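You operate a simulated robot arm through the tools that you are given. There is no shell and no other tool. Be economical: measure what you need, move in short steps, check, and stop when the job is done.

You run a simulated two-armed robot. Do the job below in one go: nothing can be reset, and whatever is moved stays where it is left.

JOB
Set the length gauge to 200 mm and lay the matching blue stick in it.
Fine: gauge lock to FREE first, back to FIXED once the stop is set.

The check looks at the end state, three seconds after you hand in, the way a careful person would. Anything else that was tipped, shoved, dropped, spilled or broken makes it a failure.

ROBOT AND FRAMES
Two 7-joint arms with fingered hands on one trunk, on a base that drives. Base frame: it is fixed to the floor where the robot stands at the start and does not move with it; the origin is under the middle of the robot, x ahead of it, y to its left, z up; the surface under the hand at the start is at about z = 900. Lengths are in mm, angles in degrees, forces in N, time in s.
The left shoulder is at the start at [200, 135, 870], the right one opposite. Places, roughly: gauge lock [500, -200, 900]. Payload 4 kg a hand.
The tool frame of a hand sits at the grasp point between the pads (the TCP): z along the fingers, y along the line on which they close. The tips reach 25 mm beyond it. Largest opening 88 mm; the body of the gripper starts 29 mm behind the TCP. The gripper is a hand of 4 fingers: y runs from the thumb to the fingers, the wrist lies at [-13, -106, -174] in the tool frame, and closing takes about 1.5 s.
Orientation is that of the tool frame in the base frame, as a unit quaternion [w, x, y, z]. With the fingers straight down and the wrist toward the robot, the tool's x, y and z point along [0, 1, 0], [1, 0, 0] and [0, 0, -1] of the base frame.

CONTROLS
- The arms move only by the tool apply_moves. It takes "left_targets", "right_targets" or both (then of equal length, played together; a hand with none holds still); each is text: rows parted by semicolons, each of 6 numbers parted by spaces: the turn, a rotation vector about the tool's x, y, z in units of 60 degrees (1.0 is 60 degrees), then the shift along the tool's x, y, z in units of 300 mm (1.0 is 300 mm). In form: wx wy wz x y z; .... A call has 1 to 10 rows; each row is the pose to reach, as a shift and turn from the pose commanded when the call began, along the tool's axes at that moment. "left_claw" and "right_claw" are, for a hand that has rows, the finger opening in cm, from 0 to 8.8, set as the call begins (left out, the last holds). A call with a number of a shift or a turn outside -1 to 1 is refused whole. A row lasts 0.2 s, in which the tool goes at most 50 mm and 8.6 degrees; a call with a longer step from one row to the next is refused whole, and so is a gripper value outside its range. A pose out of reach is approached as far as the arm can. The call stops where the force on the tool passes 50 N (or 10 N more than at its start, if that is more) or the arm is blocked; 0.2 s more then pass. The fingers move at their own pace (about 153 mm/s each) and stop on an object; they squeeze with about 31 N. The grip force told is the motor's: it shows also when the fingers shut on nothing. Time passes only in rows, and 0.2 s behind the last, so rows that repeat a pose let the fingers close. The reply holds the time, the measured pose of the TCP, the force on the tool along the base axes, the opening and the grip force, in the units named above and with some noise, with the torque about the TCP (base axes, N m) and any sound that the robot's microphone picked up.
- Cameras (640 x 400 px; columns grow to the right, rows downward): "scene" is now at [132.3, -42.4, 1479.1]; the picture's right is [-0.50, -0.87, 0.00], its down [-0.58, 0.33, -0.75] and it looks along [0.65, -0.37, -0.67] (base axes); focal length 242 px, centre (320, 200). "left" rides on the left gripper at [-64, -83, -98] in its tool frame; the picture's right is [-0.62, -0.37, 0.69], its down [0.71, -0.63, 0.30] and it looks along [0.32, 0.68, 0.65] (tool axes); focal length 265 px, centre (320, 200). "right" rides on the right gripper at [64, -83, -98] in its tool frame; the picture's right is [-0.62, 0.37, -0.69], its down [-0.71, -0.63, 0.30] and it looks along [-0.32, 0.68, 0.65] (tool axes); focal length 265 px, centre (320, 200). There is no depth. A picture from a camera that has moved, and an enlarged one, comes with that camera's place and axes in the base frame and with its lens.
- snapshot(camera): a new picture of that camera. It takes no simulated time.
- lift_body(by): slides the trunk up (or, below 0, down) by that many mm; the arms and the scene camera ride with it, the base frame stays. It gives what a move gives, with no picture.
- steer(legs): drives the robot by 1 to 6 legs, each [ahead, left, turn to the left] in mm, mm and degrees, along the robot's own axes; the way and the turn of a leg run together, so that a leg with both is an arc; at most 1500 mm and 180 degrees a leg. The arms and the cameras ride along, it lands a little off, and it stops where it bumps. It gives what a move gives.
- finger_targets(index, middle, ring, thumb_bend, thumb_turn, hand): sets how far each is bent, from 0 (flat) to 1 (curled in); at 0.3 the hand is open as for a grip, at 0.7 the pads meet at the TCP. One left out holds its place. A second passes; each finger stops where it meets its share of the squeeze, and holds until it gets a number again. A gripper value or a shape takes the hand back. It gives what a move gives, with no picture; readings hold the bend of each and the force on the fingers (four entries, about 0 where the hand has none), thumb and palm. thumb_turn goes from beside the hand (0) to across from the fingers (1), as for a grip.
- grasp_type(shape, hand): the hand has 4 fingers and takes this shape, open, in about a second: jaw (thumb against the fingers, like two jaws); tri (thumb and two fingers); tip (a fingertip pinch); poke (one finger out to press); point (the index stretched); flat (the hand flat); cup (the hand cupped); fist (a fist). The gripper value then closes the fingers along that shape, each until it touches; the sizes above hold for jaw. It gives what a move gives, with no picture.
- aim_head(pan, tilt): turns the head with the scene camera to pan (to the left, within 97 degrees either way) and tilt (down, from -29 to 69), counted from straight ahead of the robot. It gives what a move gives.
- inspect(camera, box): a new picture of the part [left, top, right, bottom] of that camera's present view, enlarged. It takes no simulated time.
- sign_off(): hands the job in; it is judged then, once.

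Work in short steps. Places have to be worked out from the pictures, the camera data and where the tool is seen: move nearer, look again, correct. Check each grasp and each placing, and mend what went wrong. You have 120 turns and 100 pictures in all, those below and enlarged ones among them. Open the grippers and draw the arms clear of the work before you hand the job in, unless the task says otherwise; then end with one line.

The tools are called after ">>>" as a command line: name --argument value ..., lists and objects as JSON in quotes. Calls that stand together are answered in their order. apply_moves: Moves the arms, as the interface text tells. Its arguments: {"type":"object","properties":{"left_targets":{"type":"string"},"left_claw":{"type":"number"},"right_targets":{"type":"string"},"right_claw":{"type":"number"}},"required":[]} The other tools are called the same way: lift_body (by) slides the trunk up or down; grasp_type (shape, hand) gives the hand a shape; finger_targets (index, middle, ring, thumb_bend, thumb_turn, hand) moves the fingers one by one; steer (legs) drives the base; aim_head (pan, tilt) turns the head that bears the scene camera; snapshot (camera) takes a picture; inspect (camera, box) takes an enlarged picture of a part of a camera's view; sign_off () hands the job in.

At the start:

```text
t: 0.0
left_tcp_pos: [644.1, -5.5, 1235.9]
left_ee_rot: [-0.001, 0.707, 0.707, 0.0]
left_ft_force: [0.4, 0.7, 0.2]
left_wrist_torque: [-0.03, 0.02, 0.02]
left_gripper_width: 87.8
left_grip_force: 0.0
left_shape: jaw
left_bend: [0.3, 0.3, 0.3, 0.3, 0.98]
left_finger forces: [0.1, 0.0, 0.1, 0.1, 0.1, 0.0]
right_tcp_pos: [463.1, -436.7, 1288.5]
right_ee_rot: [-0.001, 0.707, 0.707, 0.0]
right_ft_force: [0.2, -0.1, 0.4]
right_wrist_torque: [-0.02, 0.0, 0.02]
right_gripper_width: 87.6
right_grip_force: 0.1
right_shape: jaw
right_bend: [0.3, 0.3, 0.3, 0.3, 0.98]
right_finger forces: [0.1, 0.1, 0.1, 0.1, 0.1, 0.0]
trunk travel left (down, up): [-475.0, 295.0]
robot x, y, heading: [1.0, 3.7, 0.1]
head pan, tilt: [-29.7, 41.8]
```

scene: 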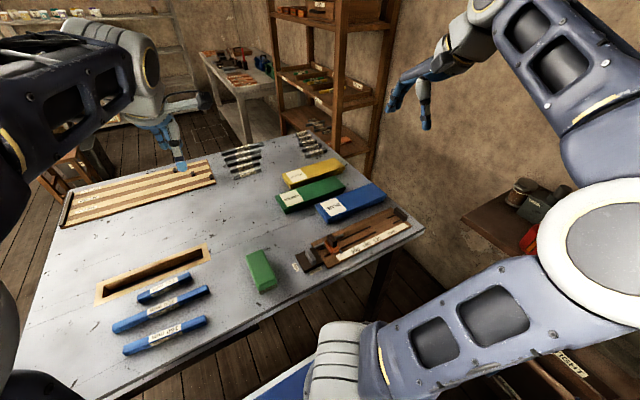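
right: 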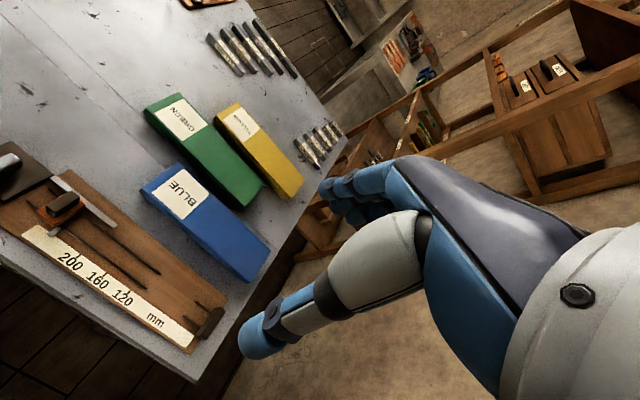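
left: 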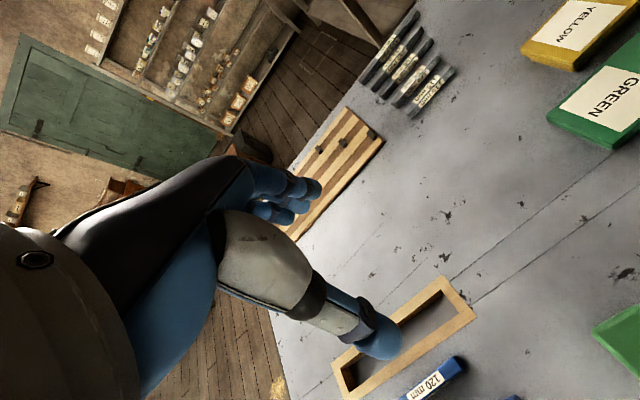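

The gauge is at the right near edge of the table and three blue sticks lie to the left. I'll enlarge both areas for detail.

>>> inspect --camera "scene" --box '[280, 190, 440, 290]'

>>> inspect --camera "scene" --box '[80, 230, 290, 361]'

>>> inspect --camera "right" --box '[0, 120, 240, 360]'

```text
4.00 times, centred on (360, 240) of scene
camera zoom: at [132.3, -42.4, 1479.1], right [-0.5, -0.87, 0.0], down [-0.58, 0.33, -0.75], along [0.65, -0.37, -0.67], focal length 967 px, centre (160, 40)
```

zoom: 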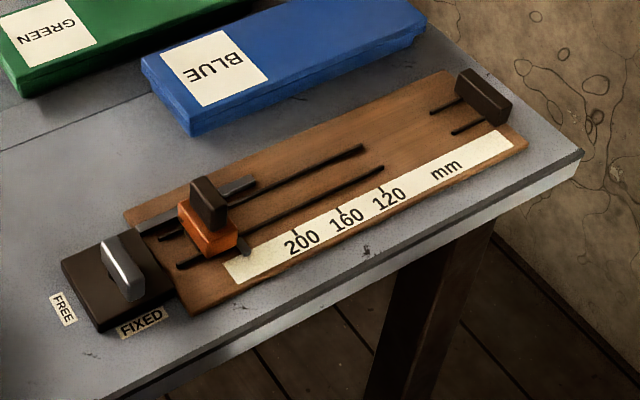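

```text
3.05 times, centred on (185, 296) of scene
camera zoom: at [132.3, -42.4, 1479.1], right [-0.5, -0.87, 0.0], down [-0.58, 0.33, -0.75], along [0.65, -0.37, -0.67], focal length 737 px, centre (731, -91)
```

zoom: 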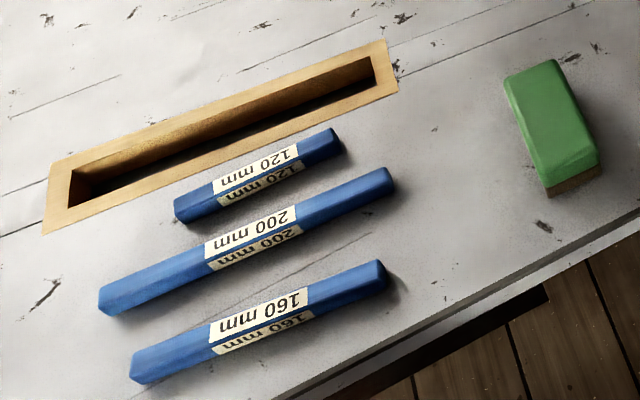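

```text
1.67 times, centred on (120, 240) of right
camera zoom: at [380.3, -373.0, 1388.3], right [0.37, -0.62, 0.69], down [-0.63, -0.71, -0.3], along [0.68, -0.32, -0.65], focal length 442 px, centre (653, 133)
```

zoom: 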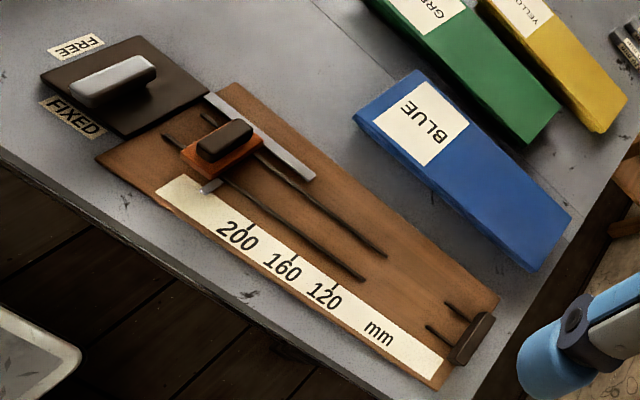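

Estimates so far:
- The 200 stick lies at x≈538, y from 50 to 245.
- The gauge board spans x 434–531 and y −239 to −548. Its 200 mark is at y≈−339 and the slider pointer at about −300.
- The lock lever is at about (480, −208) and points to −x (FIXED).

The lock is a little too close, so I back the robot up 110 mm first.

>>> steer --legs '[[-110, 0, 0]]'

```text
t: 1.2
left_tcp_pos: [534.0, -6.2, 1236.1]
left_ee_rot: [0.0, 0.707, 0.707, 0.0]
left_ft_force: [0.1, -0.1, 0.2]
left_wrist_torque: [0.0, 0.02, -0.02]
left_gripper_width: 87.6
left_grip_force: 0.1
left_shape: jaw
left_bend: [0.3, 0.3, 0.3, 0.3, 0.98]
left_finger forces: [0.0, 0.1, 0.1, 0.0, 0.1, 0.0]
right_tcp_pos: [356.4, -436.4, 1290.6]
right_ee_rot: [0.0, 0.707, 0.707, 0.0]
right_ft_force: [-0.7, -0.4, 0.4]
right_wrist_torque: [0.0, 0.0, -0.01]
right_gripper_width: 87.4
right_grip_force: 0.0
right_shape: jaw
right_bend: [0.3, 0.3, 0.3, 0.3, 0.98]
right_finger forces: [0.0, 0.0, 0.0, 0.0, 0.0, 0.0]
trunk travel left (down, up): [-475.0, 295.0]
robot x, y, heading: [-110.9, 0.1, 0.1]
head pan, tilt: [-29.7, 41.8]
```

Now I bring the right hand, and so its camera, toward the lock, staying high.

>>> apply_moves --right_targets "0 0 0 0.12 -0.009 0.095; 0 0 0 0.24 -0.018 0.19; 0 0 0 0.36 -0.027 0.285; 0 0 0 0.48 -0.036 0.38; 0 0 0 0.6 -0.045 0.475; 0 0 0 0.72 -0.053 0.567"

>>> snapshot --camera "right"

>>> snapshot --camera "scene"

```text
t: 2.6
left_tcp_pos: [533.1, -6.3, 1235.2]
left_ee_rot: [0.0, 0.707, 0.707, 0.0]
left_ft_force: [0.4, 0.0, -0.1]
left_wrist_torque: [-0.03, -0.03, -0.01]
left_gripper_width: 87.6
left_grip_force: 0.1
left_shape: jaw
left_bend: [0.3, 0.3, 0.3, 0.3, 0.98]
left_finger forces: [0.0, 0.1, 0.1, 0.1, 0.0, 0.0]
right_tcp_pos: [338.5, -219.1, 1116.9]
right_ee_rot: [0.0, 0.707, 0.707, 0.0]
right_ft_force: [0.1, 0.5, -0.5]
right_wrist_torque: [-0.05, 0.03, 0.0]
right_gripper_width: 87.6
right_grip_force: 0.0
right_shape: jaw
right_bend: [0.3, 0.3, 0.3, 0.3, 0.98]
right_finger forces: [0.1, 0.0, 0.1, 0.0, 0.0, 0.0]
trunk travel left (down, up): [-475.0, 295.0]
robot x, y, heading: [-109.2, 0.2, 0.4]
head pan, tilt: [-29.7, 41.8]
```

```text
93 pictures are left
camera right: at [254.7, -156.5, 1214.1], right [0.37, -0.62, 0.69], down [-0.63, -0.71, -0.31], along [0.68, -0.32, -0.65], focal length 265 px, centre (320, 200)
```

right: 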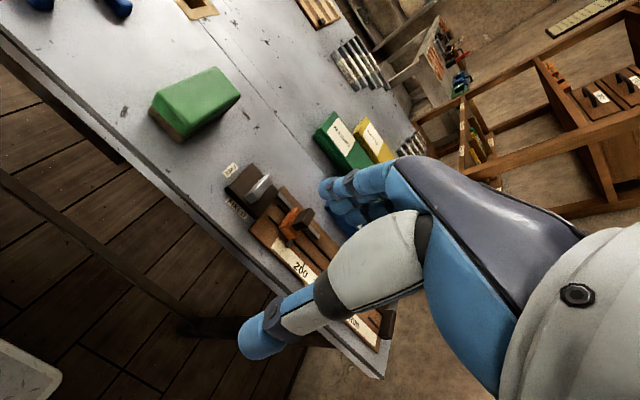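

```text
92 pictures are left
camera scene: at [23.6, -42.6, 1479.1], right [-0.5, -0.87, 0.0], down [-0.58, 0.33, -0.75], along [0.65, -0.37, -0.67], focal length 242 px, centre (320, 200)
```

scene: 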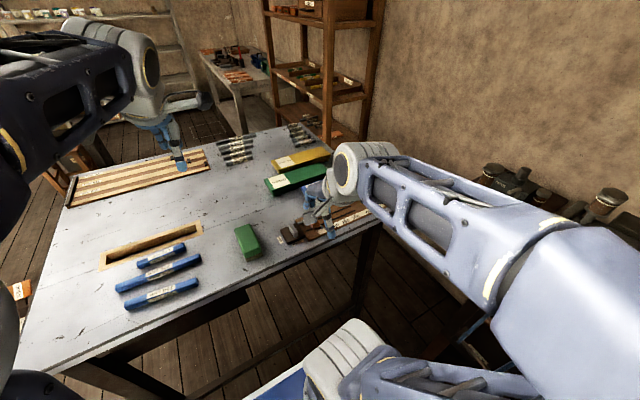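

>>> inspect --camera "right" --box '[200, 140, 344, 284]'

>>> inspect --camera "scene" --box '[260, 190, 400, 278]'

```text
2.78 times, centred on (272, 212) of right
camera zoom: at [254.7, -156.5, 1214.1], right [0.37, -0.62, 0.69], down [-0.63, -0.71, -0.31], along [0.68, -0.32, -0.65], focal length 737 px, centre (453, 167)
```

zoom: 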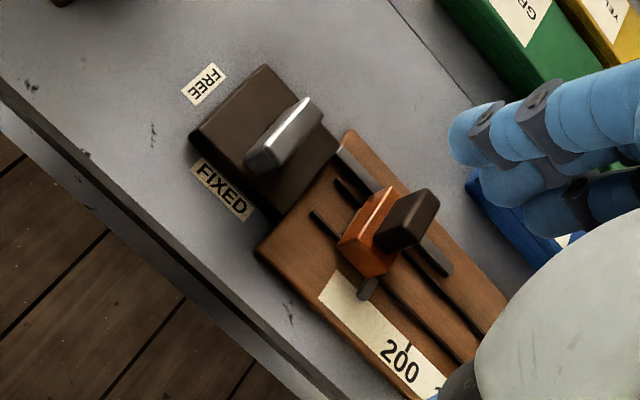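

```text
4.55 times, centred on (330, 234) of scene
camera zoom: at [23.6, -42.6, 1479.1], right [-0.5, -0.87, 0.0], down [-0.58, 0.33, -0.75], along [0.65, -0.37, -0.67], focal length 1099 px, centre (274, 46)
```

zoom: 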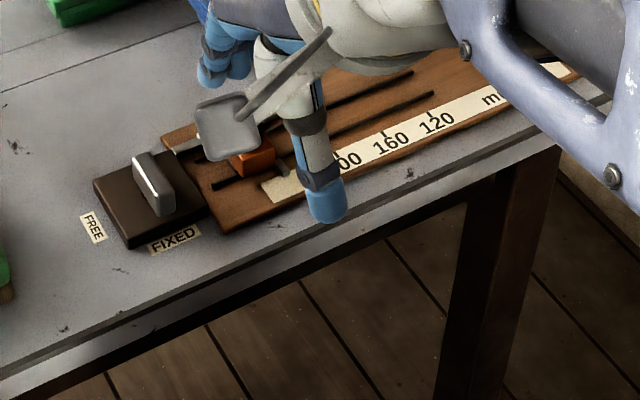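

The lock is a rotary bar knob centred near (484, −208) with its top at z≈935. It lies along x (FIXED), and FREE is on the +y side. I'll yaw the right hand +90° so its jaws close along y, and move it above the knob.

>>> apply_moves --right_targets "0 0 -0.125 0.006 0.06 0; 0 0 -0.25 0.012 0.12 0; 0 0 -0.375 0.018 0.18 0; 0 0 -0.5 0.024 0.24 0; 0 0 -0.625 0.03 0.3 0; 0 0 -0.75 0.037 0.36 0" --right_claw 4.5

>>> apply_moves --right_targets "0 0 -0.125 0 0 0; 0 0 -0.25 0 0 0; 0 0 -0.375 0 0 0; 0 0 -0.5 0 0 0; 0 0 -0.625 0 0 0; 0 0 -0.75 0 0 0"

>>> snapshot --camera "right"

>>> inspect --camera "scene" --box '[240, 150, 420, 278]'

```text
t: 4.0
left_tcp_pos: [534.9, -5.9, 1235.3]
left_ee_rot: [0.0, 0.707, 0.707, 0.001]
left_ft_force: [0.5, 0.2, -0.2]
left_wrist_torque: [0.01, -0.02, -0.01]
left_gripper_width: 87.7
left_grip_force: 0.1
left_shape: jaw
left_bend: [0.3, 0.3, 0.3, 0.3, 0.98]
left_finger forces: [0.1, 0.0, 0.0, 0.1, 0.0, 0.0]
right_tcp_pos: [448.0, -209.0, 1120.7]
right_ee_rot: [0.0, 0.382, 0.924, 0.0]
right_ft_force: [-0.1, 0.4, -0.2]
right_wrist_torque: [0.03, 0.02, -0.02]
right_gripper_width: 45.3
right_grip_force: 0.0
right_shape: jaw
right_bend: [0.74, 0.44, 0.4, 0.69, 1.0]
right_finger forces: [0.0, 0.1, 0.1, 0.0, 0.1, 0.0]
trunk travel left (down, up): [-475.0, 295.0]
robot x, y, heading: [-109.3, -0.8, 0.1]
head pan, tilt: [-29.7, 41.8]
```

```text
t: 5.4
left_tcp_pos: [534.3, -5.2, 1235.9]
left_ee_rot: [0.0, 0.707, 0.707, 0.0]
left_ft_force: [0.9, 0.1, 0.4]
left_wrist_torque: [0.0, 0.0, 0.02]
left_gripper_width: 87.5
left_grip_force: 0.0
left_shape: jaw
left_bend: [0.3, 0.3, 0.3, 0.3, 0.98]
left_finger forces: [0.0, 0.0, 0.1, 0.0, 0.1, 0.0]
right_tcp_pos: [447.4, -210.4, 1120.9]
right_ee_rot: [0.0, -0.002, 1.0, 0.0]
right_ft_force: [-0.1, 0.1, 0.6]
right_wrist_torque: [0.0, 0.01, -0.02]
right_gripper_width: 45.3
right_grip_force: 0.1
right_shape: jaw
right_bend: [0.74, 0.44, 0.4, 0.69, 1.0]
right_finger forces: [0.0, 0.0, 0.0, 0.1, 0.0, 0.1]
trunk travel left (down, up): [-475.0, 295.0]
robot x, y, heading: [-113.3, 1.0, 0.2]
head pan, tilt: [-29.7, 41.8]
```

```text
89 pictures are left
camera right: at [382.9, -294.1, 1217.7], right [0.62, 0.37, 0.69], down [0.72, -0.63, -0.3], along [0.32, 0.68, -0.65], focal length 265 px, centre (320, 200)
```

right: 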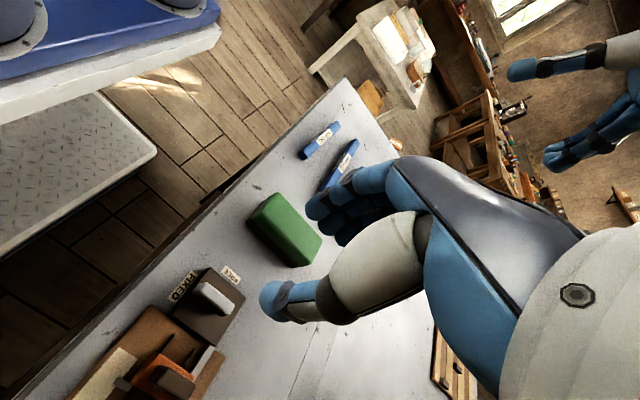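

```text
3.12 times, centred on (330, 214) of scene
camera zoom: at [23.5, -42.4, 1479.1], right [-0.5, -0.87, 0.0], down [-0.58, 0.33, -0.75], along [0.65, -0.37, -0.67], focal length 756 px, centre (289, 156)
```

zoom: 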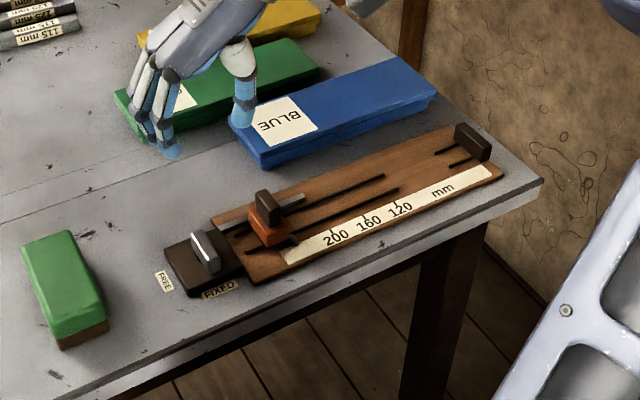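

The hand is now at 90° yaw. I'll zoom the right camera onto the lock to triangulate the knob.

>>> inspect --camera "right" --box '[80, 230, 272, 400]'

```text
2.35 times, centred on (176, 315) of right
camera zoom: at [382.9, -294.1, 1217.7], right [0.62, 0.37, 0.69], down [0.72, -0.63, -0.3], along [0.32, 0.68, -0.65], focal length 624 px, centre (659, -71)
```

zoom: 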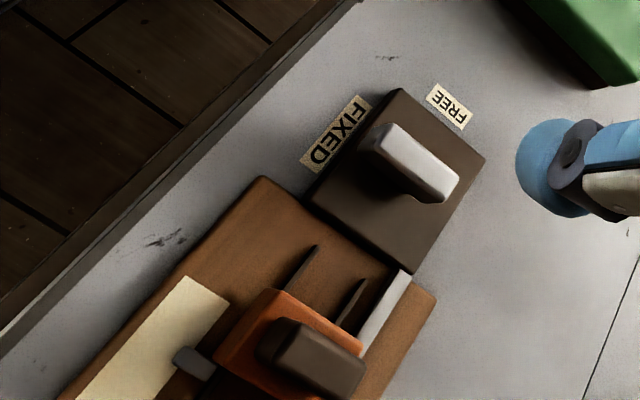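

The knob bar's centre is about (481, −208), its top z≈932, and it's about 45 × 12 mm along x. I move directly above it to z≈1000 and check the alignment.

>>> apply_moves --right_targets "0 0 0 -0.03 0.002 0.1; 0 0 0 -0.06 0.004 0.2; 0 0 0 -0.09 0.006 0.3; 0 0 0 -0.115 0.008 0.4"

>>> inspect --camera "scene" --box '[260, 170, 400, 270]'

>>> snapshot --camera "right"

```text
t: 6.4
left_tcp_pos: [534.4, -6.2, 1236.9]
left_ee_rot: [0.0, 0.707, 0.708, 0.0]
left_ft_force: [-0.5, -0.2, 0.1]
left_wrist_torque: [-0.01, -0.01, -0.05]
left_gripper_width: 87.4
left_grip_force: 0.1
left_shape: jaw
left_bend: [0.3, 0.3, 0.3, 0.3, 0.98]
left_finger forces: [0.0, 0.0, 0.1, 0.0, 0.0, 0.0]
right_tcp_pos: [483.9, -206.2, 1000.2]
right_ee_rot: [0.0, 0.0, 1.0, 0.0]
right_ft_force: [-0.3, 0.4, 0.0]
right_wrist_torque: [0.01, -0.01, 0.01]
right_gripper_width: 45.2
right_grip_force: 0.1
right_shape: jaw
right_bend: [0.74, 0.44, 0.4, 0.69, 1.0]
right_finger forces: [0.1, 0.1, 0.1, 0.0, 0.0, 0.0]
trunk travel left (down, up): [-475.0, 295.0]
robot x, y, heading: [-105.6, -0.2, -0.1]
head pan, tilt: [-29.7, 41.8]
```

```text
4.00 times, centred on (330, 220) of scene
camera zoom: at [23.4, -42.4, 1479.1], right [-0.5, -0.87, 0.0], down [-0.58, 0.33, -0.75], along [0.65, -0.37, -0.67], focal length 967 px, centre (280, 120)
```

zoom: 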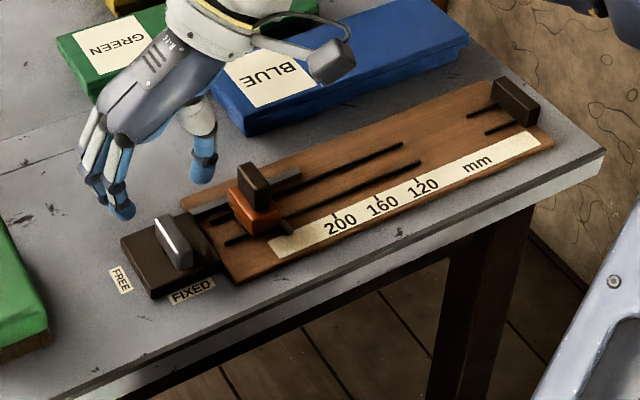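

```text
85 pictures are left
camera right: at [419.1, -292.1, 1097.6], right [0.62, 0.37, 0.69], down [0.72, -0.63, -0.3], along [0.32, 0.68, -0.65], focal length 265 px, centre (320, 200)
```

right: 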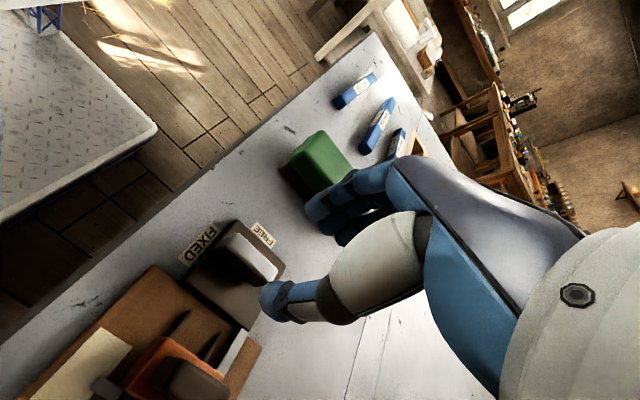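

The fingertips straddle the knob as planned. I descend to z≈944.

>>> apply_moves --right_targets "0 0 0 0.005 -0.003 0.07; 0 0 0 0.007 -0.005 0.13; 0 0 0 0.007 -0.006 0.187"

>>> inspect --camera "scene" --box '[260, 190, 372, 270]'

>>> snapshot --camera "right"

```text
t: 7.2
left_tcp_pos: [534.6, -6.0, 1235.6]
left_ee_rot: [0.0, 0.707, 0.707, 0.001]
left_ft_force: [-0.3, 0.1, -0.1]
left_wrist_torque: [0.03, 0.01, -0.02]
left_gripper_width: 87.4
left_grip_force: 0.0
left_shape: jaw
left_bend: [0.3, 0.3, 0.3, 0.3, 0.98]
left_finger forces: [0.0, 0.1, 0.0, 0.0, 0.1, 0.0]
right_tcp_pos: [478.7, -208.0, 944.1]
right_ee_rot: [0.0, 0.0, 1.0, 0.0]
right_ft_force: [0.0, 0.6, -0.4]
right_wrist_torque: [0.0, -0.02, 0.0]
right_gripper_width: 45.1
right_grip_force: 0.1
right_shape: jaw
right_bend: [0.74, 0.44, 0.4, 0.69, 1.0]
right_finger forces: [0.0, 0.0, 0.1, 0.0, 0.1, 0.0]
trunk travel left (down, up): [-475.0, 295.0]
robot x, y, heading: [-106.5, -1.0, 0.1]
head pan, tilt: [-29.7, 41.8]
```

```text
5.00 times, centred on (316, 230) of scene
camera zoom: at [23.6, -42.4, 1479.1], right [-0.5, -0.87, 0.0], down [-0.58, 0.33, -0.75], along [0.65, -0.37, -0.67], focal length 1209 px, centre (340, 50)
```

zoom: 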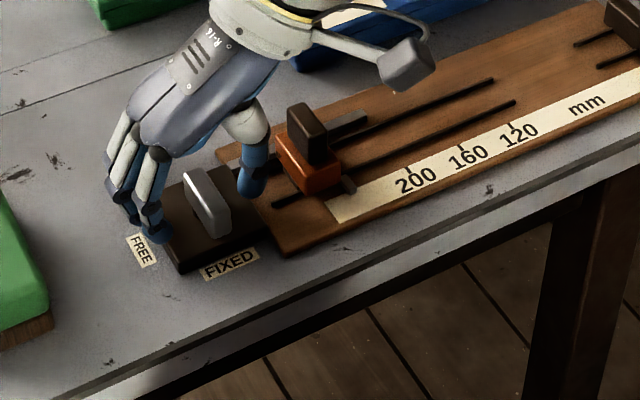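

```text
83 pictures are left
camera right: at [415.0, -292.8, 1042.1], right [0.62, 0.37, 0.69], down [0.71, -0.63, -0.3], along [0.32, 0.68, -0.65], focal length 265 px, centre (320, 200)
```

right: 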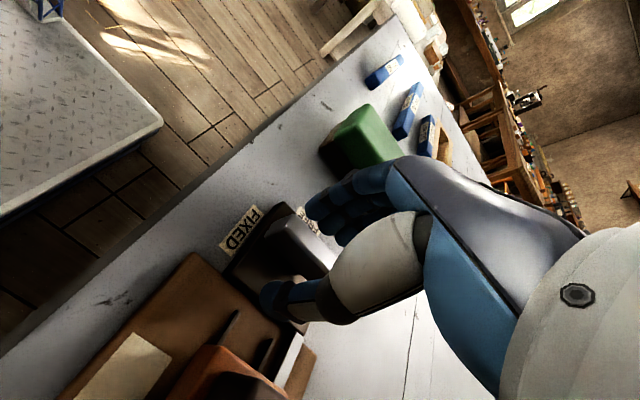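

The thumb and fingers are on either side of the bar, clear of the plate. I close on it now.

>>> apply_moves --right_targets "0 0 0 0 0 0; 0 0 0 0 0 0; 0 0 0 0 0 0; 0 0 0 0 0 0; 0 0 0 0 0 0; 0 0 0 0 0 0; 0 0 0 0 0 0; 0 0 0 0 0 0" --right_claw 0

>>> inspect --camera "scene" --box '[260, 190, 372, 270]'

```text
t: 9.0
left_tcp_pos: [535.8, -6.6, 1235.2]
left_ee_rot: [0.001, 0.707, 0.707, 0.0]
left_ft_force: [-1.1, 0.1, 0.0]
left_wrist_torque: [0.0, -0.02, 0.01]
left_gripper_width: 87.6
left_grip_force: 0.0
left_shape: jaw
left_bend: [0.3, 0.3, 0.3, 0.3, 0.98]
left_finger forces: [0.0, 0.0, 0.0, 0.1, 0.1, 0.0]
right_tcp_pos: [480.3, -208.3, 942.6]
right_ee_rot: [0.0, 0.0, 1.0, 0.0]
right_ft_force: [3.0, -2.7, -5.5]
right_wrist_torque: [0.0, -0.08, 0.0]
right_gripper_width: 8.4
right_grip_force: 31.3
right_shape: jaw
right_bend: [0.71, 0.66, 0.7, 0.74, 1.0]
right_finger forces: [15.5, 7.8, 3.7, 0.0, 27.7, 0.0]
trunk travel left (down, up): [-475.0, 295.0]
robot x, y, heading: [-106.6, 0.3, 0.1]
head pan, tilt: [-29.7, 41.8]
```

```text
5.00 times, centred on (316, 230) of scene
camera zoom: at [23.9, -42.5, 1479.0], right [-0.5, -0.87, 0.0], down [-0.58, 0.33, -0.75], along [0.65, -0.37, -0.67], focal length 1209 px, centre (340, 50)
```

zoom: 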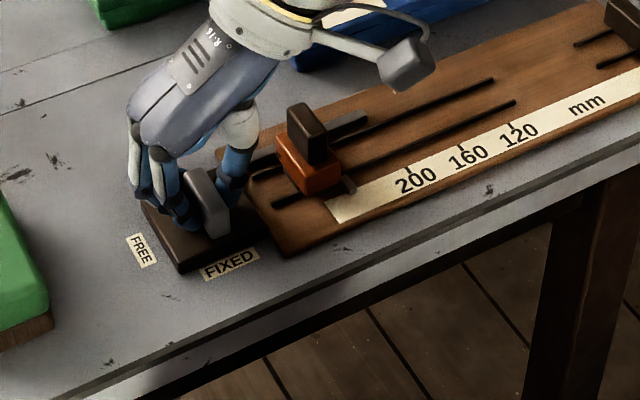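

The bar is gripped (8.4 mm wide, 31 N). I turn it clockwise as seen from above, toward FREE, starting with 30°.

>>> apply_moves --right_targets "0 0 0.1 0 0 0; 0 0 0.2 0 0 0; 0 0 0.3 0 0 0; 0 0 0.4 0 0 0; 0 0 0.5 0 0 0"

>>> inspect --camera "scene" --box '[260, 190, 372, 270]'

```text
t: 10.2
left_tcp_pos: [535.2, -6.4, 1235.9]
left_ee_rot: [0.0, 0.707, 0.707, 0.0]
left_ft_force: [-0.8, 0.5, -0.2]
left_wrist_torque: [0.01, -0.03, 0.03]
left_gripper_width: 87.5
left_grip_force: 0.1
left_shape: jaw
left_bend: [0.3, 0.3, 0.3, 0.3, 0.98]
left_finger forces: [0.0, 0.0, 0.0, 0.0, 0.0, 0.0]
right_tcp_pos: [479.8, -207.0, 945.4]
right_ee_rot: [0.001, 0.259, 0.966, 0.0]
right_ft_force: [8.4, 8.5, -7.1]
right_wrist_torque: [0.27, -0.19, 0.12]
right_gripper_width: 7.9
right_grip_force: 31.2
right_shape: jaw
right_bend: [0.71, 0.64, 0.7, 0.74, 1.0]
right_finger forces: [20.3, 12.5, 3.9, 0.0, 23.8, 0.0]
trunk travel left (down, up): [-475.0, 295.0]
robot x, y, heading: [-109.9, -2.0, 0.1]
head pan, tilt: [-29.7, 41.8]
```

```text
5.00 times, centred on (316, 230) of scene
camera zoom: at [24.1, -42.2, 1479.0], right [-0.5, -0.87, 0.0], down [-0.58, 0.33, -0.75], along [0.65, -0.37, -0.67], focal length 1209 px, centre (340, 50)
```

zoom: 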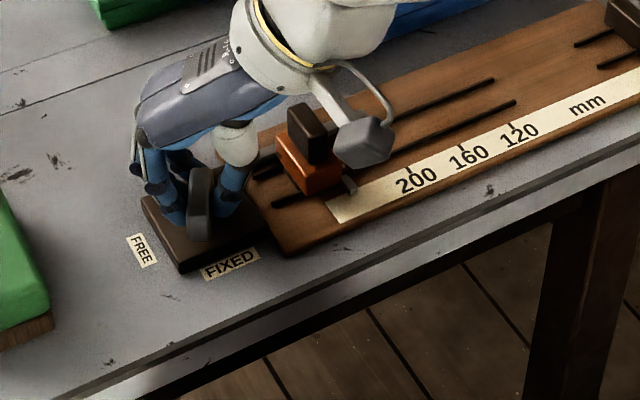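

The bar is turning with the hand. I continue the remaining 60°.

>>> apply_moves --right_targets "0 0 0.125 -0.003 0.004 0; 0 0 0.25 -0.007 0.008 0; 0 0 0.375 -0.007 0.008 0; 0 0 0.5 -0.007 0.008 0; 0 0 0.625 -0.007 0.008 0; 0 0 0.75 -0.007 0.008 0; 0 0 0.875 -0.007 0.008 0; 0 0 1 -0.007 0.008 0"

>>> inspect --camera "scene" --box '[260, 190, 372, 270]'

```text
t: 12.0
left_tcp_pos: [534.3, -5.2, 1235.7]
left_ee_rot: [0.001, 0.707, 0.707, 0.0]
left_ft_force: [-0.7, 0.2, 0.8]
left_wrist_torque: [0.0, -0.03, 0.04]
left_gripper_width: 87.6
left_grip_force: 0.0
left_shape: jaw
left_bend: [0.3, 0.3, 0.3, 0.3, 0.98]
left_finger forces: [0.0, 0.1, 0.0, 0.0, 0.0, 0.1]
right_tcp_pos: [484.2, -205.8, 943.7]
right_ee_rot: [0.0, 0.706, 0.708, 0.002]
right_ft_force: [8.0, 17.2, -3.4]
right_wrist_torque: [0.29, -0.31, 0.21]
right_gripper_width: 8.2
right_grip_force: 30.7
right_shape: jaw
right_bend: [0.71, 0.62, 0.7, 0.75, 1.0]
right_finger forces: [18.8, 14.4, 0.0, 0.1, 25.6, 0.0]
trunk travel left (down, up): [-475.0, 295.0]
robot x, y, heading: [-109.4, 3.0, -0.1]
head pan, tilt: [-29.7, 41.8]
```

```text
5.00 times, centred on (316, 230) of scene
camera zoom: at [23.9, -42.1, 1479.1], right [-0.5, -0.87, 0.0], down [-0.58, 0.33, -0.75], along [0.65, -0.37, -0.67], focal length 1209 px, centre (340, 50)
```

zoom: 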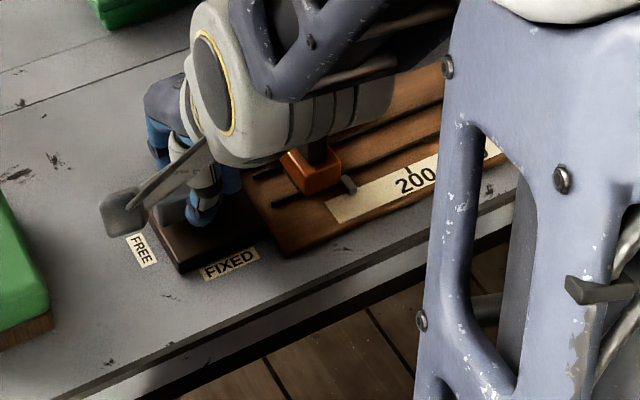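

The hand has turned 90°. I push a few degrees more to take up any lag and find the end stop.

>>> apply_moves --right_targets "0 0 0.05 -0.006 0.01 0; 0 0 0.1 -0.006 0.01 0; 0 0 0.1 -0.006 0.01 0"

>>> snapshot --camera "right"

```text
t: 12.8
left_tcp_pos: [534.6, -4.6, 1236.0]
left_ee_rot: [0.0, 0.708, 0.707, 0.001]
left_ft_force: [0.6, -0.4, -0.7]
left_wrist_torque: [-0.03, 0.0, 0.03]
left_gripper_width: 87.5
left_grip_force: 0.1
left_shape: jaw
left_bend: [0.3, 0.3, 0.3, 0.3, 0.98]
left_finger forces: [0.0, 0.0, 0.1, 0.0, 0.1, 0.0]
right_tcp_pos: [486.0, -207.0, 944.6]
right_ee_rot: [-0.001, 0.734, 0.68, 0.002]
right_ft_force: [-1.8, 26.2, -2.5]
right_wrist_torque: [0.51, -0.03, 0.28]
right_gripper_width: 8.6
right_grip_force: 30.9
right_shape: jaw
right_bend: [0.71, 0.63, 0.7, 0.75, 1.0]
right_finger forces: [16.2, 11.4, 0.1, 0.0, 30.1, 0.2]
right hand out of reach, approached as far as the arm can: row 2
trunk travel left (down, up): [-475.0, 295.0]
robot x, y, heading: [-109.9, -2.4, 0.2]
head pan, tilt: [-29.7, 41.8]
```

```text
79 pictures are left
camera right: at [407.1, -137.3, 1042.5], right [0.32, -0.65, 0.69], down [-0.68, -0.66, -0.31], along [0.66, -0.37, -0.65], focal length 265 px, centre (320, 200)
```

right: 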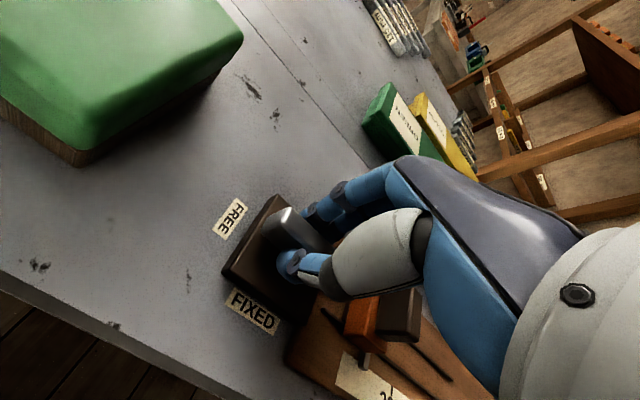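

The bar now points at FREE. I open to 45 mm, then rise straight up and look.

>>> apply_moves --right_targets "0 0 0 0 0 0; 0 0 0 0 0 0; 0 0 0 0 0 0; 0 0 0 0 0 0; 0 0 0 0 0 -0.1; 0 0 0 0 0 -0.2; 0 0 0 0 0 -0.3; 0 0 0 0 0 -0.4" --right_claw 4.5

>>> snapshot --camera "right"

>>> inspect --camera "scene" --box '[260, 180, 400, 280]'

```text
t: 14.6
left_tcp_pos: [533.6, -5.3, 1236.4]
left_ee_rot: [-0.001, 0.707, 0.707, 0.0]
left_ft_force: [-0.5, 0.7, 0.7]
left_wrist_torque: [0.03, -0.01, 0.02]
left_gripper_width: 87.6
left_grip_force: 0.0
left_shape: jaw
left_bend: [0.3, 0.3, 0.3, 0.3, 0.98]
left_finger forces: [0.1, 0.0, 0.1, 0.1, 0.0, 0.0]
right_tcp_pos: [485.8, -208.6, 1064.0]
right_ee_rot: [0.0, 0.743, 0.669, 0.0]
right_ft_force: [-0.5, -0.2, 0.7]
right_wrist_torque: [-0.02, 0.0, 0.0]
right_gripper_width: 44.7
right_grip_force: 0.1
right_shape: jaw
right_bend: [0.74, 0.44, 0.41, 0.69, 1.0]
right_finger forces: [0.1, 0.0, 0.0, 0.0, 0.0, 0.0]
right hand out of reach, approached as far as the arm can: row 5
trunk travel left (down, up): [-475.0, 295.0]
robot x, y, heading: [-111.1, -3.1, -0.1]
head pan, tilt: [-29.7, 41.8]
```

```text
78 pictures are left
camera right: at [409.3, -136.2, 1161.9], right [0.3, -0.66, 0.69], down [-0.7, -0.64, -0.3], along [0.65, -0.39, -0.65], focal length 265 px, centre (320, 200)
```

right: 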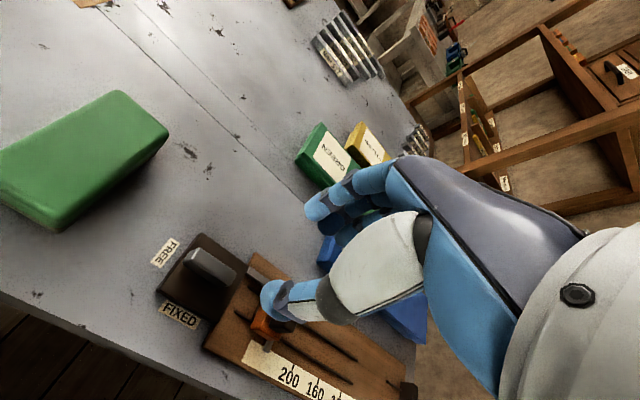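

```text
4.00 times, centred on (330, 230) of scene
camera zoom: at [23.7, -42.2, 1479.1], right [-0.5, -0.87, 0.0], down [-0.58, 0.33, -0.75], along [0.65, -0.37, -0.67], focal length 967 px, centre (280, 80)
```

zoom: 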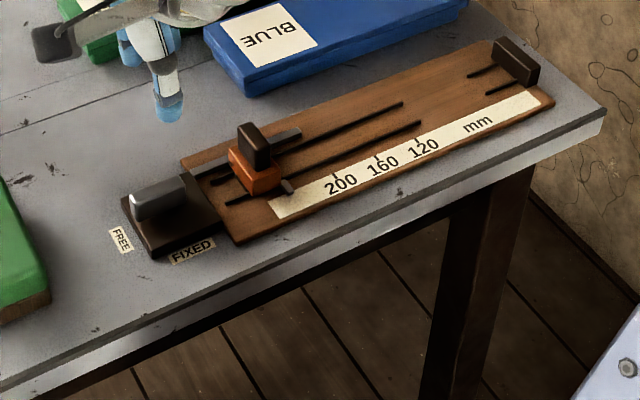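

The lock is at FREE and the lever lies along y. The slider's black knob is at about (485, −283) with its top near 960. I yaw the hand back 96° and move above it.

>>> apply_moves --right_targets "0 0 -0.13 -0.04 0.004 0; 0 0 -0.265 -0.08 0.009 0; 0 0 -0.4 -0.12 0.013 0; 0 0 -0.53 -0.17 0.018 0; 0 0 -0.665 -0.21 0.022 0; 0 0 -0.8 -0.249 0.026 0"

>>> apply_moves --right_targets "0 0 -0.13 0 0 0; 0 0 -0.265 0 0 0; 0 0 -0.4 0 0 0; 0 0 -0.53 0 0 0; 0 0 -0.665 0 0 0; 0 0 -0.8 0 0 0"

>>> snapshot --camera "right"

>>> inspect --camera "scene" --box '[260, 180, 400, 280]'

```text
t: 16.0
left_tcp_pos: [533.2, -6.0, 1236.0]
left_ee_rot: [0.0, 0.707, 0.707, 0.0]
left_ft_force: [-0.6, 0.2, 0.0]
left_wrist_torque: [0.05, 0.01, -0.01]
left_gripper_width: 87.3
left_grip_force: 0.1
left_shape: jaw
left_bend: [0.3, 0.3, 0.3, 0.3, 0.98]
left_finger forces: [0.1, 0.0, 0.1, 0.0, 0.0, 0.0]
right_tcp_pos: [468.7, -212.3, 1077.5]
right_ee_rot: [0.0, 0.413, 0.911, -0.001]
right_ft_force: [-0.6, 0.3, 0.2]
right_wrist_torque: [-0.02, -0.01, 0.03]
right_gripper_width: 44.6
right_grip_force: 0.1
right_shape: jaw
right_bend: [0.74, 0.44, 0.41, 0.69, 1.0]
right_finger forces: [0.1, 0.0, 0.0, 0.1, 0.0, 0.0]
right hand out of reach, approached as far as the arm can: row 5, 6
trunk travel left (down, up): [-475.0, 295.0]
robot x, y, heading: [-108.8, -1.6, 0.1]
head pan, tilt: [-29.7, 41.8]
```

```text
t: 17.4
left_tcp_pos: [534.4, -5.1, 1235.0]
left_ee_rot: [0.0, 0.707, 0.708, 0.0]
left_ft_force: [0.2, 0.6, -0.8]
left_wrist_torque: [-0.07, 0.01, 0.0]
left_gripper_width: 87.6
left_grip_force: 0.1
left_shape: jaw
left_bend: [0.3, 0.3, 0.3, 0.3, 0.98]
left_finger forces: [0.2, 0.0, 0.0, 0.0, 0.0, 0.0]
right_tcp_pos: [277.1, -134.2, 1185.2]
right_ee_rot: [-0.005, 0.015, 1.0, -0.001]
right_ft_force: [0.0, 0.3, -0.2]
right_wrist_torque: [-0.03, 0.0, 0.05]
right_gripper_width: 44.9
right_grip_force: 0.1
right_shape: jaw
right_bend: [0.74, 0.44, 0.4, 0.69, 1.0]
right_finger forces: [0.0, 0.0, 0.0, 0.1, 0.1, 0.0]
right hand out of reach, approached as far as the arm can: row 1, 2, 3, 4, 5, 6
trunk travel left (down, up): [-475.0, 295.0]
robot x, y, heading: [-103.9, -1.8, -0.2]
head pan, tilt: [-29.7, 41.8]
```

```text
76 pictures are left
camera right: at [210.3, -216.2, 1284.0], right [0.64, 0.35, 0.69], down [0.69, -0.65, -0.31], along [0.34, 0.67, -0.66], focal length 265 px, centre (320, 200)
```

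right: 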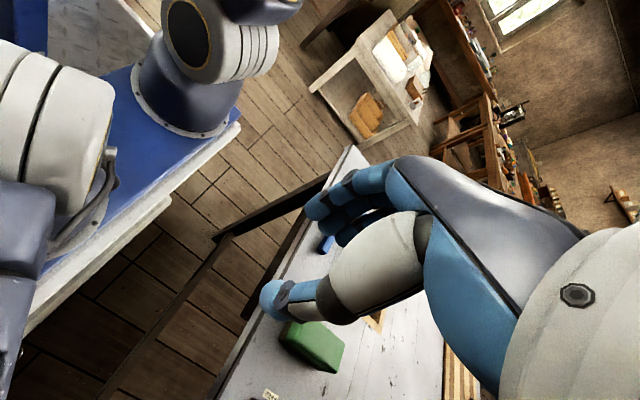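

```text
4.00 times, centred on (330, 230) of scene
camera zoom: at [24.0, -41.7, 1479.1], right [-0.5, -0.87, 0.0], down [-0.58, 0.33, -0.75], along [0.65, -0.37, -0.67], focal length 967 px, centre (280, 80)
```

zoom: 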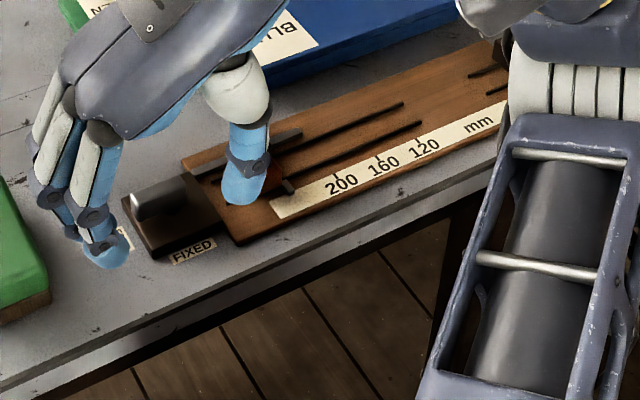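

The arm drifted off as "out of reach", probably a joint limit along that path. I check with a zero-move row whether it settles toward the commanded pose.

>>> apply_moves --right_targets "0 0 0 0 0 0; 0 0 0 0 0 0; 0 0 0 0 0 0"

```text
t: 18.2
left_tcp_pos: [535.0, -5.0, 1235.9]
left_ee_rot: [0.001, 0.707, 0.707, 0.0]
left_ft_force: [0.0, 0.3, -0.6]
left_wrist_torque: [0.03, -0.01, 0.0]
left_gripper_width: 87.9
left_grip_force: 0.1
left_shape: jaw
left_bend: [0.3, 0.3, 0.3, 0.3, 0.98]
left_finger forces: [0.0, 0.0, 0.0, 0.0, 0.0, 0.0]
right_tcp_pos: [276.5, -134.5, 1185.5]
right_ee_rot: [-0.006, 0.017, 1.0, -0.001]
right_ft_force: [-0.2, 0.1, -0.6]
right_wrist_torque: [-0.02, -0.01, -0.02]
right_gripper_width: 45.0
right_grip_force: 0.1
right_shape: jaw
right_bend: [0.74, 0.44, 0.4, 0.69, 1.0]
right_finger forces: [0.1, 0.1, 0.0, 0.0, 0.1, 0.0]
trunk travel left (down, up): [-475.0, 295.0]
robot x, y, heading: [-107.0, -2.2, 0.2]
head pan, tilt: [-29.7, 41.8]
```

The command resets to the actual pose. I move the hand out to the right, high and clear, to recover a good arm configuration.

>>> apply_moves --right_targets "0 0 0 -0.05 -0.14 -0.03; 0 0 0 -0.1 -0.28 -0.05; 0 0 0 -0.16 -0.42 -0.05; 0 0 0 -0.22 -0.56 -0.05; 0 0 0 -0.28 -0.7 -0.05; 0 0 0 -0.35 -0.84 -0.05"

>>> snapshot --camera "scene"

```text
t: 19.6
left_tcp_pos: [534.6, -4.8, 1235.8]
left_ee_rot: [0.0, 0.707, 0.707, 0.0]
left_ft_force: [-0.1, 0.3, -0.8]
left_wrist_torque: [0.0, 0.0, -0.03]
left_gripper_width: 87.5
left_grip_force: 0.0
left_shape: jaw
left_bend: [0.3, 0.3, 0.3, 0.3, 0.98]
left_finger forces: [0.0, 0.1, 0.0, 0.0, 0.0, 0.1]
right_tcp_pos: [264.7, -198.3, 1219.8]
right_ee_rot: [0.0, 0.002, 1.0, -0.001]
right_ft_force: [-0.4, -0.5, -0.2]
right_wrist_torque: [0.0, -0.01, -0.02]
right_gripper_width: 44.9
right_grip_force: 0.0
right_shape: jaw
right_bend: [0.74, 0.44, 0.4, 0.69, 1.0]
right_finger forces: [0.0, 0.1, 0.0, 0.0, 0.0, 0.0]
right hand out of reach, approached as far as the arm can: row 1, 2, 3, 4, 5, 6
trunk travel left (down, up): [-475.0, 295.0]
robot x, y, heading: [-106.4, -1.3, -0.0]
head pan, tilt: [-29.7, 41.8]
```

```text
74 pictures are left
camera scene: at [23.6, -42.4, 1479.1], right [-0.5, -0.87, 0.0], down [-0.58, 0.33, -0.75], along [0.65, -0.37, -0.67], focal length 242 px, centre (320, 200)
```

scene: 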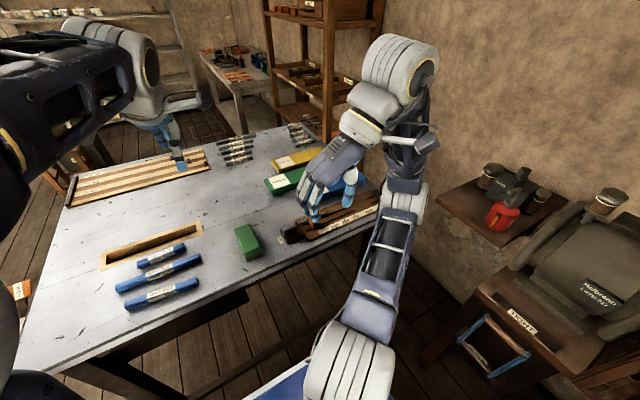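

The wrist is near a limit in this pose. I rotate back toward the original yaw while moving outward.

>>> apply_moves --right_targets "0 0 0.125 -0.05 -0.05 -0.03; 0 0 0.25 -0.1 -0.1 -0.06; 0 0 0.375 -0.15 -0.15 -0.09; 0 0 0.5 -0.2 -0.2 -0.1; 0 0 0.625 -0.25 -0.25 -0.1; 0 0 0.75 -0.3 -0.3 -0.1; 0 0 0.875 -0.33 -0.35 -0.1; 0 0 1 -0.36 -0.4 -0.1"

```text
t: 21.4
left_tcp_pos: [534.5, -6.4, 1234.7]
left_ee_rot: [0.0, 0.707, 0.707, -0.001]
left_ft_force: [-0.7, 0.4, -0.3]
left_wrist_torque: [0.04, 0.01, 0.0]
left_gripper_width: 87.5
left_grip_force: 0.2
left_shape: jaw
left_bend: [0.3, 0.3, 0.3, 0.3, 0.98]
left_finger forces: [0.1, 0.1, 0.1, 0.0, 0.0, 0.1]
right_tcp_pos: [366.6, -318.6, 1247.7]
right_ee_rot: [0.0, 0.501, 0.865, 0.0]
right_ft_force: [0.0, -0.4, 0.3]
right_wrist_torque: [0.0, 0.02, 0.01]
right_gripper_width: 44.7
right_grip_force: 0.0
right_shape: jaw
right_bend: [0.74, 0.44, 0.4, 0.69, 1.0]
right_finger forces: [0.0, 0.0, 0.0, 0.0, 0.1, 0.0]
right hand out of reach, approached as far as the arm can: row 1, 2, 3, 4, 5
trunk travel left (down, up): [-475.0, 295.0]
robot x, y, heading: [-109.1, 0.6, -0.1]
head pan, tilt: [-29.7, 41.8]
```

Recovered. Gripping the slider knob along x at the original yaw is easier: the knob is about 35 mm long in x and friction will carry it in y. I open wide and go above it.

>>> apply_moves --right_targets "0 0 0.083 -0.015 0.067 0.09; 0 0 0.167 -0.03 0.133 0.18; 0 0 0.25 -0.046 0.2 0.27; 0 0 0.333 -0.062 0.267 0.36; 0 0 0.417 -0.078 0.333 0.46; 0 0 0.5 -0.093 0.4 0.56" --right_claw 7

>>> inspect --camera "scene" --box '[250, 150, 410, 270]'

>>> snapshot --camera "right"

```text
t: 22.8
left_tcp_pos: [535.0, -5.5, 1235.1]
left_ee_rot: [0.0, 0.707, 0.707, 0.0]
left_ft_force: [0.3, -0.3, -0.5]
left_wrist_torque: [-0.01, 0.02, -0.03]
left_gripper_width: 87.4
left_grip_force: 0.0
left_shape: jaw
left_bend: [0.3, 0.3, 0.3, 0.3, 0.98]
left_finger forces: [0.0, 0.1, 0.0, 0.1, 0.0, 0.0]
right_tcp_pos: [482.8, -282.8, 1081.4]
right_ee_rot: [0.0, 0.708, 0.706, 0.002]
right_ft_force: [-0.3, -0.2, -0.2]
right_wrist_torque: [0.03, -0.02, 0.02]
right_gripper_width: 69.4
right_grip_force: 0.0
right_shape: jaw
right_bend: [0.27, 0.34, 0.32, 0.5, 0.99]
right_finger forces: [0.0, 0.1, 0.0, 0.0, 0.0, 0.0]
trunk travel left (down, up): [-475.0, 295.0]
robot x, y, heading: [-108.1, -0.5, -0.2]
head pan, tilt: [-29.7, 41.8]
```

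```text
3.33 times, centred on (330, 210) of scene
camera zoom: at [23.5, -42.6, 1479.1], right [-0.5, -0.87, 0.0], down [-0.58, 0.33, -0.75], along [0.65, -0.37, -0.67], focal length 806 px, centre (287, 167)
```

zoom: 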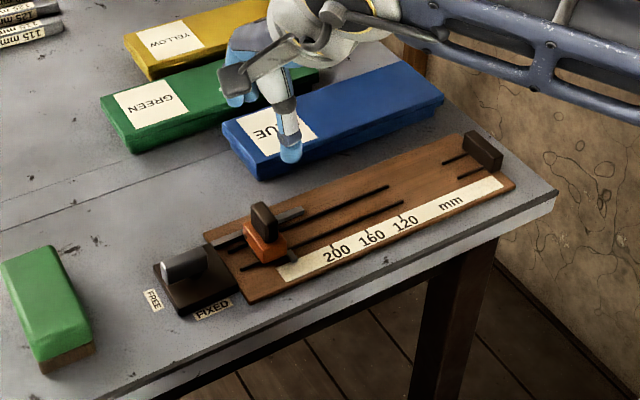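

```text
72 pictures are left
camera right: at [398.8, -219.9, 1178.9], right [0.37, -0.62, 0.69], down [-0.63, -0.71, -0.31], along [0.68, -0.32, -0.65], focal length 265 px, centre (320, 200)
```

right: 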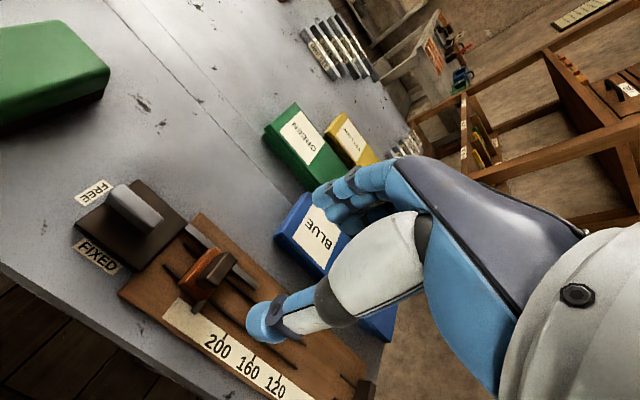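

>>> inspect --camera "right" --box '[130, 220, 290, 380]'

>>> inspect --camera "scene" --box '[295, 190, 351, 225]'

```text
2.50 times, centred on (210, 300) of right
camera zoom: at [398.8, -219.9, 1178.9], right [0.37, -0.62, 0.69], down [-0.63, -0.71, -0.31], along [0.68, -0.32, -0.65], focal length 664 px, centre (595, -50)
```

zoom: 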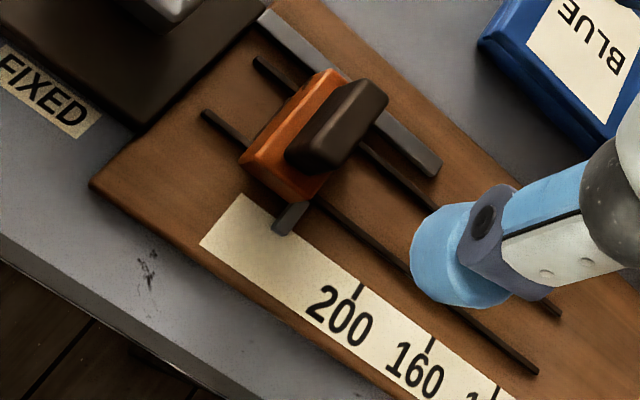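

```text
11.43 times, centred on (323, 208) of scene
camera zoom: at [23.5, -42.6, 1479.1], right [-0.5, -0.87, 0.0], down [-0.58, 0.33, -0.75], along [0.65, -0.37, -0.67], focal length 2764 px, centre (286, 114)
```

zoom: 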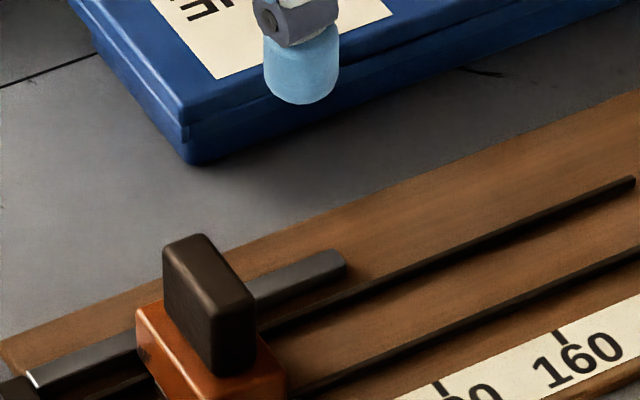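

The slider knob is at (482, −280) with its top near 963 and bottom near 938. The face and pointer are at y≈−299 and the 200 tick at about −339. I descend to z≈968 around the knob.

>>> apply_moves --right_targets "0 0 0 0.006 0 0.1; 0 0 0 0.006 0 0.2; 0 0 0 0.006 0 0.3; 0 0 0 0.006 0 0.378"

>>> inspect --camera "scene" --box '[270, 170, 382, 250]'

>>> inspect --camera "right" --box '[160, 180, 400, 380]'

```text
t: 23.8
left_tcp_pos: [533.9, -5.9, 1236.3]
left_ee_rot: [0.0, 0.707, 0.707, 0.0]
left_ft_force: [0.4, 0.6, -0.2]
left_wrist_torque: [0.02, -0.05, 0.01]
left_gripper_width: 87.7
left_grip_force: 0.1
left_shape: jaw
left_bend: [0.3, 0.3, 0.3, 0.3, 0.98]
left_finger forces: [0.0, 0.0, 0.0, 0.0, 0.0, 0.0]
right_tcp_pos: [483.7, -281.3, 968.1]
right_ee_rot: [0.0, 0.707, 0.707, 0.0]
right_ft_force: [0.5, 0.0, 0.9]
right_wrist_torque: [-0.02, 0.0, -0.01]
right_gripper_width: 69.8
right_grip_force: 0.0
right_shape: jaw
right_bend: [0.27, 0.34, 0.32, 0.5, 0.99]
right_finger forces: [0.1, 0.0, 0.1, 0.1, 0.1, 0.0]
trunk travel left (down, up): [-475.0, 295.0]
robot x, y, heading: [-109.5, -1.4, -0.2]
head pan, tilt: [-29.7, 41.8]
```

```text
5.00 times, centred on (326, 210) of scene
camera zoom: at [23.6, -42.5, 1479.1], right [-0.5, -0.87, 0.0], down [-0.58, 0.33, -0.75], along [0.65, -0.37, -0.67], focal length 1209 px, centre (290, 150)
```

zoom: 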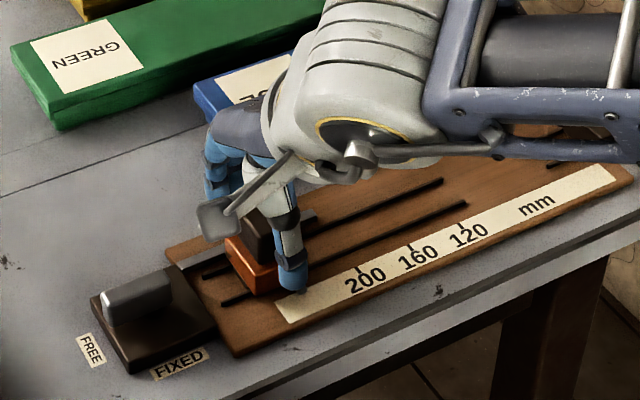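

```text
2.00 times, centred on (280, 280) of right
camera zoom: at [399.1, -218.0, 1065.8], right [0.37, -0.62, 0.69], down [-0.63, -0.71, -0.31], along [0.68, -0.32, -0.65], focal length 531 px, centre (400, 40)
```

zoom: 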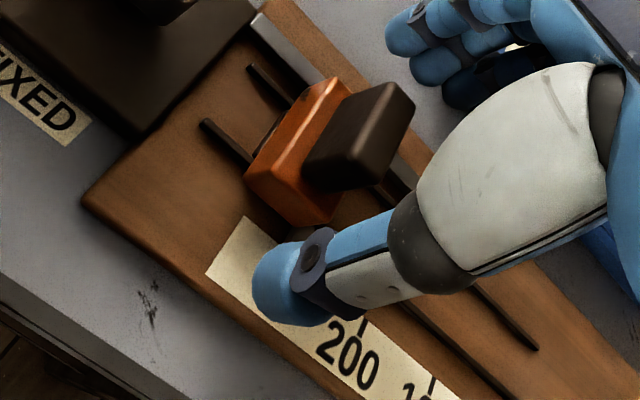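

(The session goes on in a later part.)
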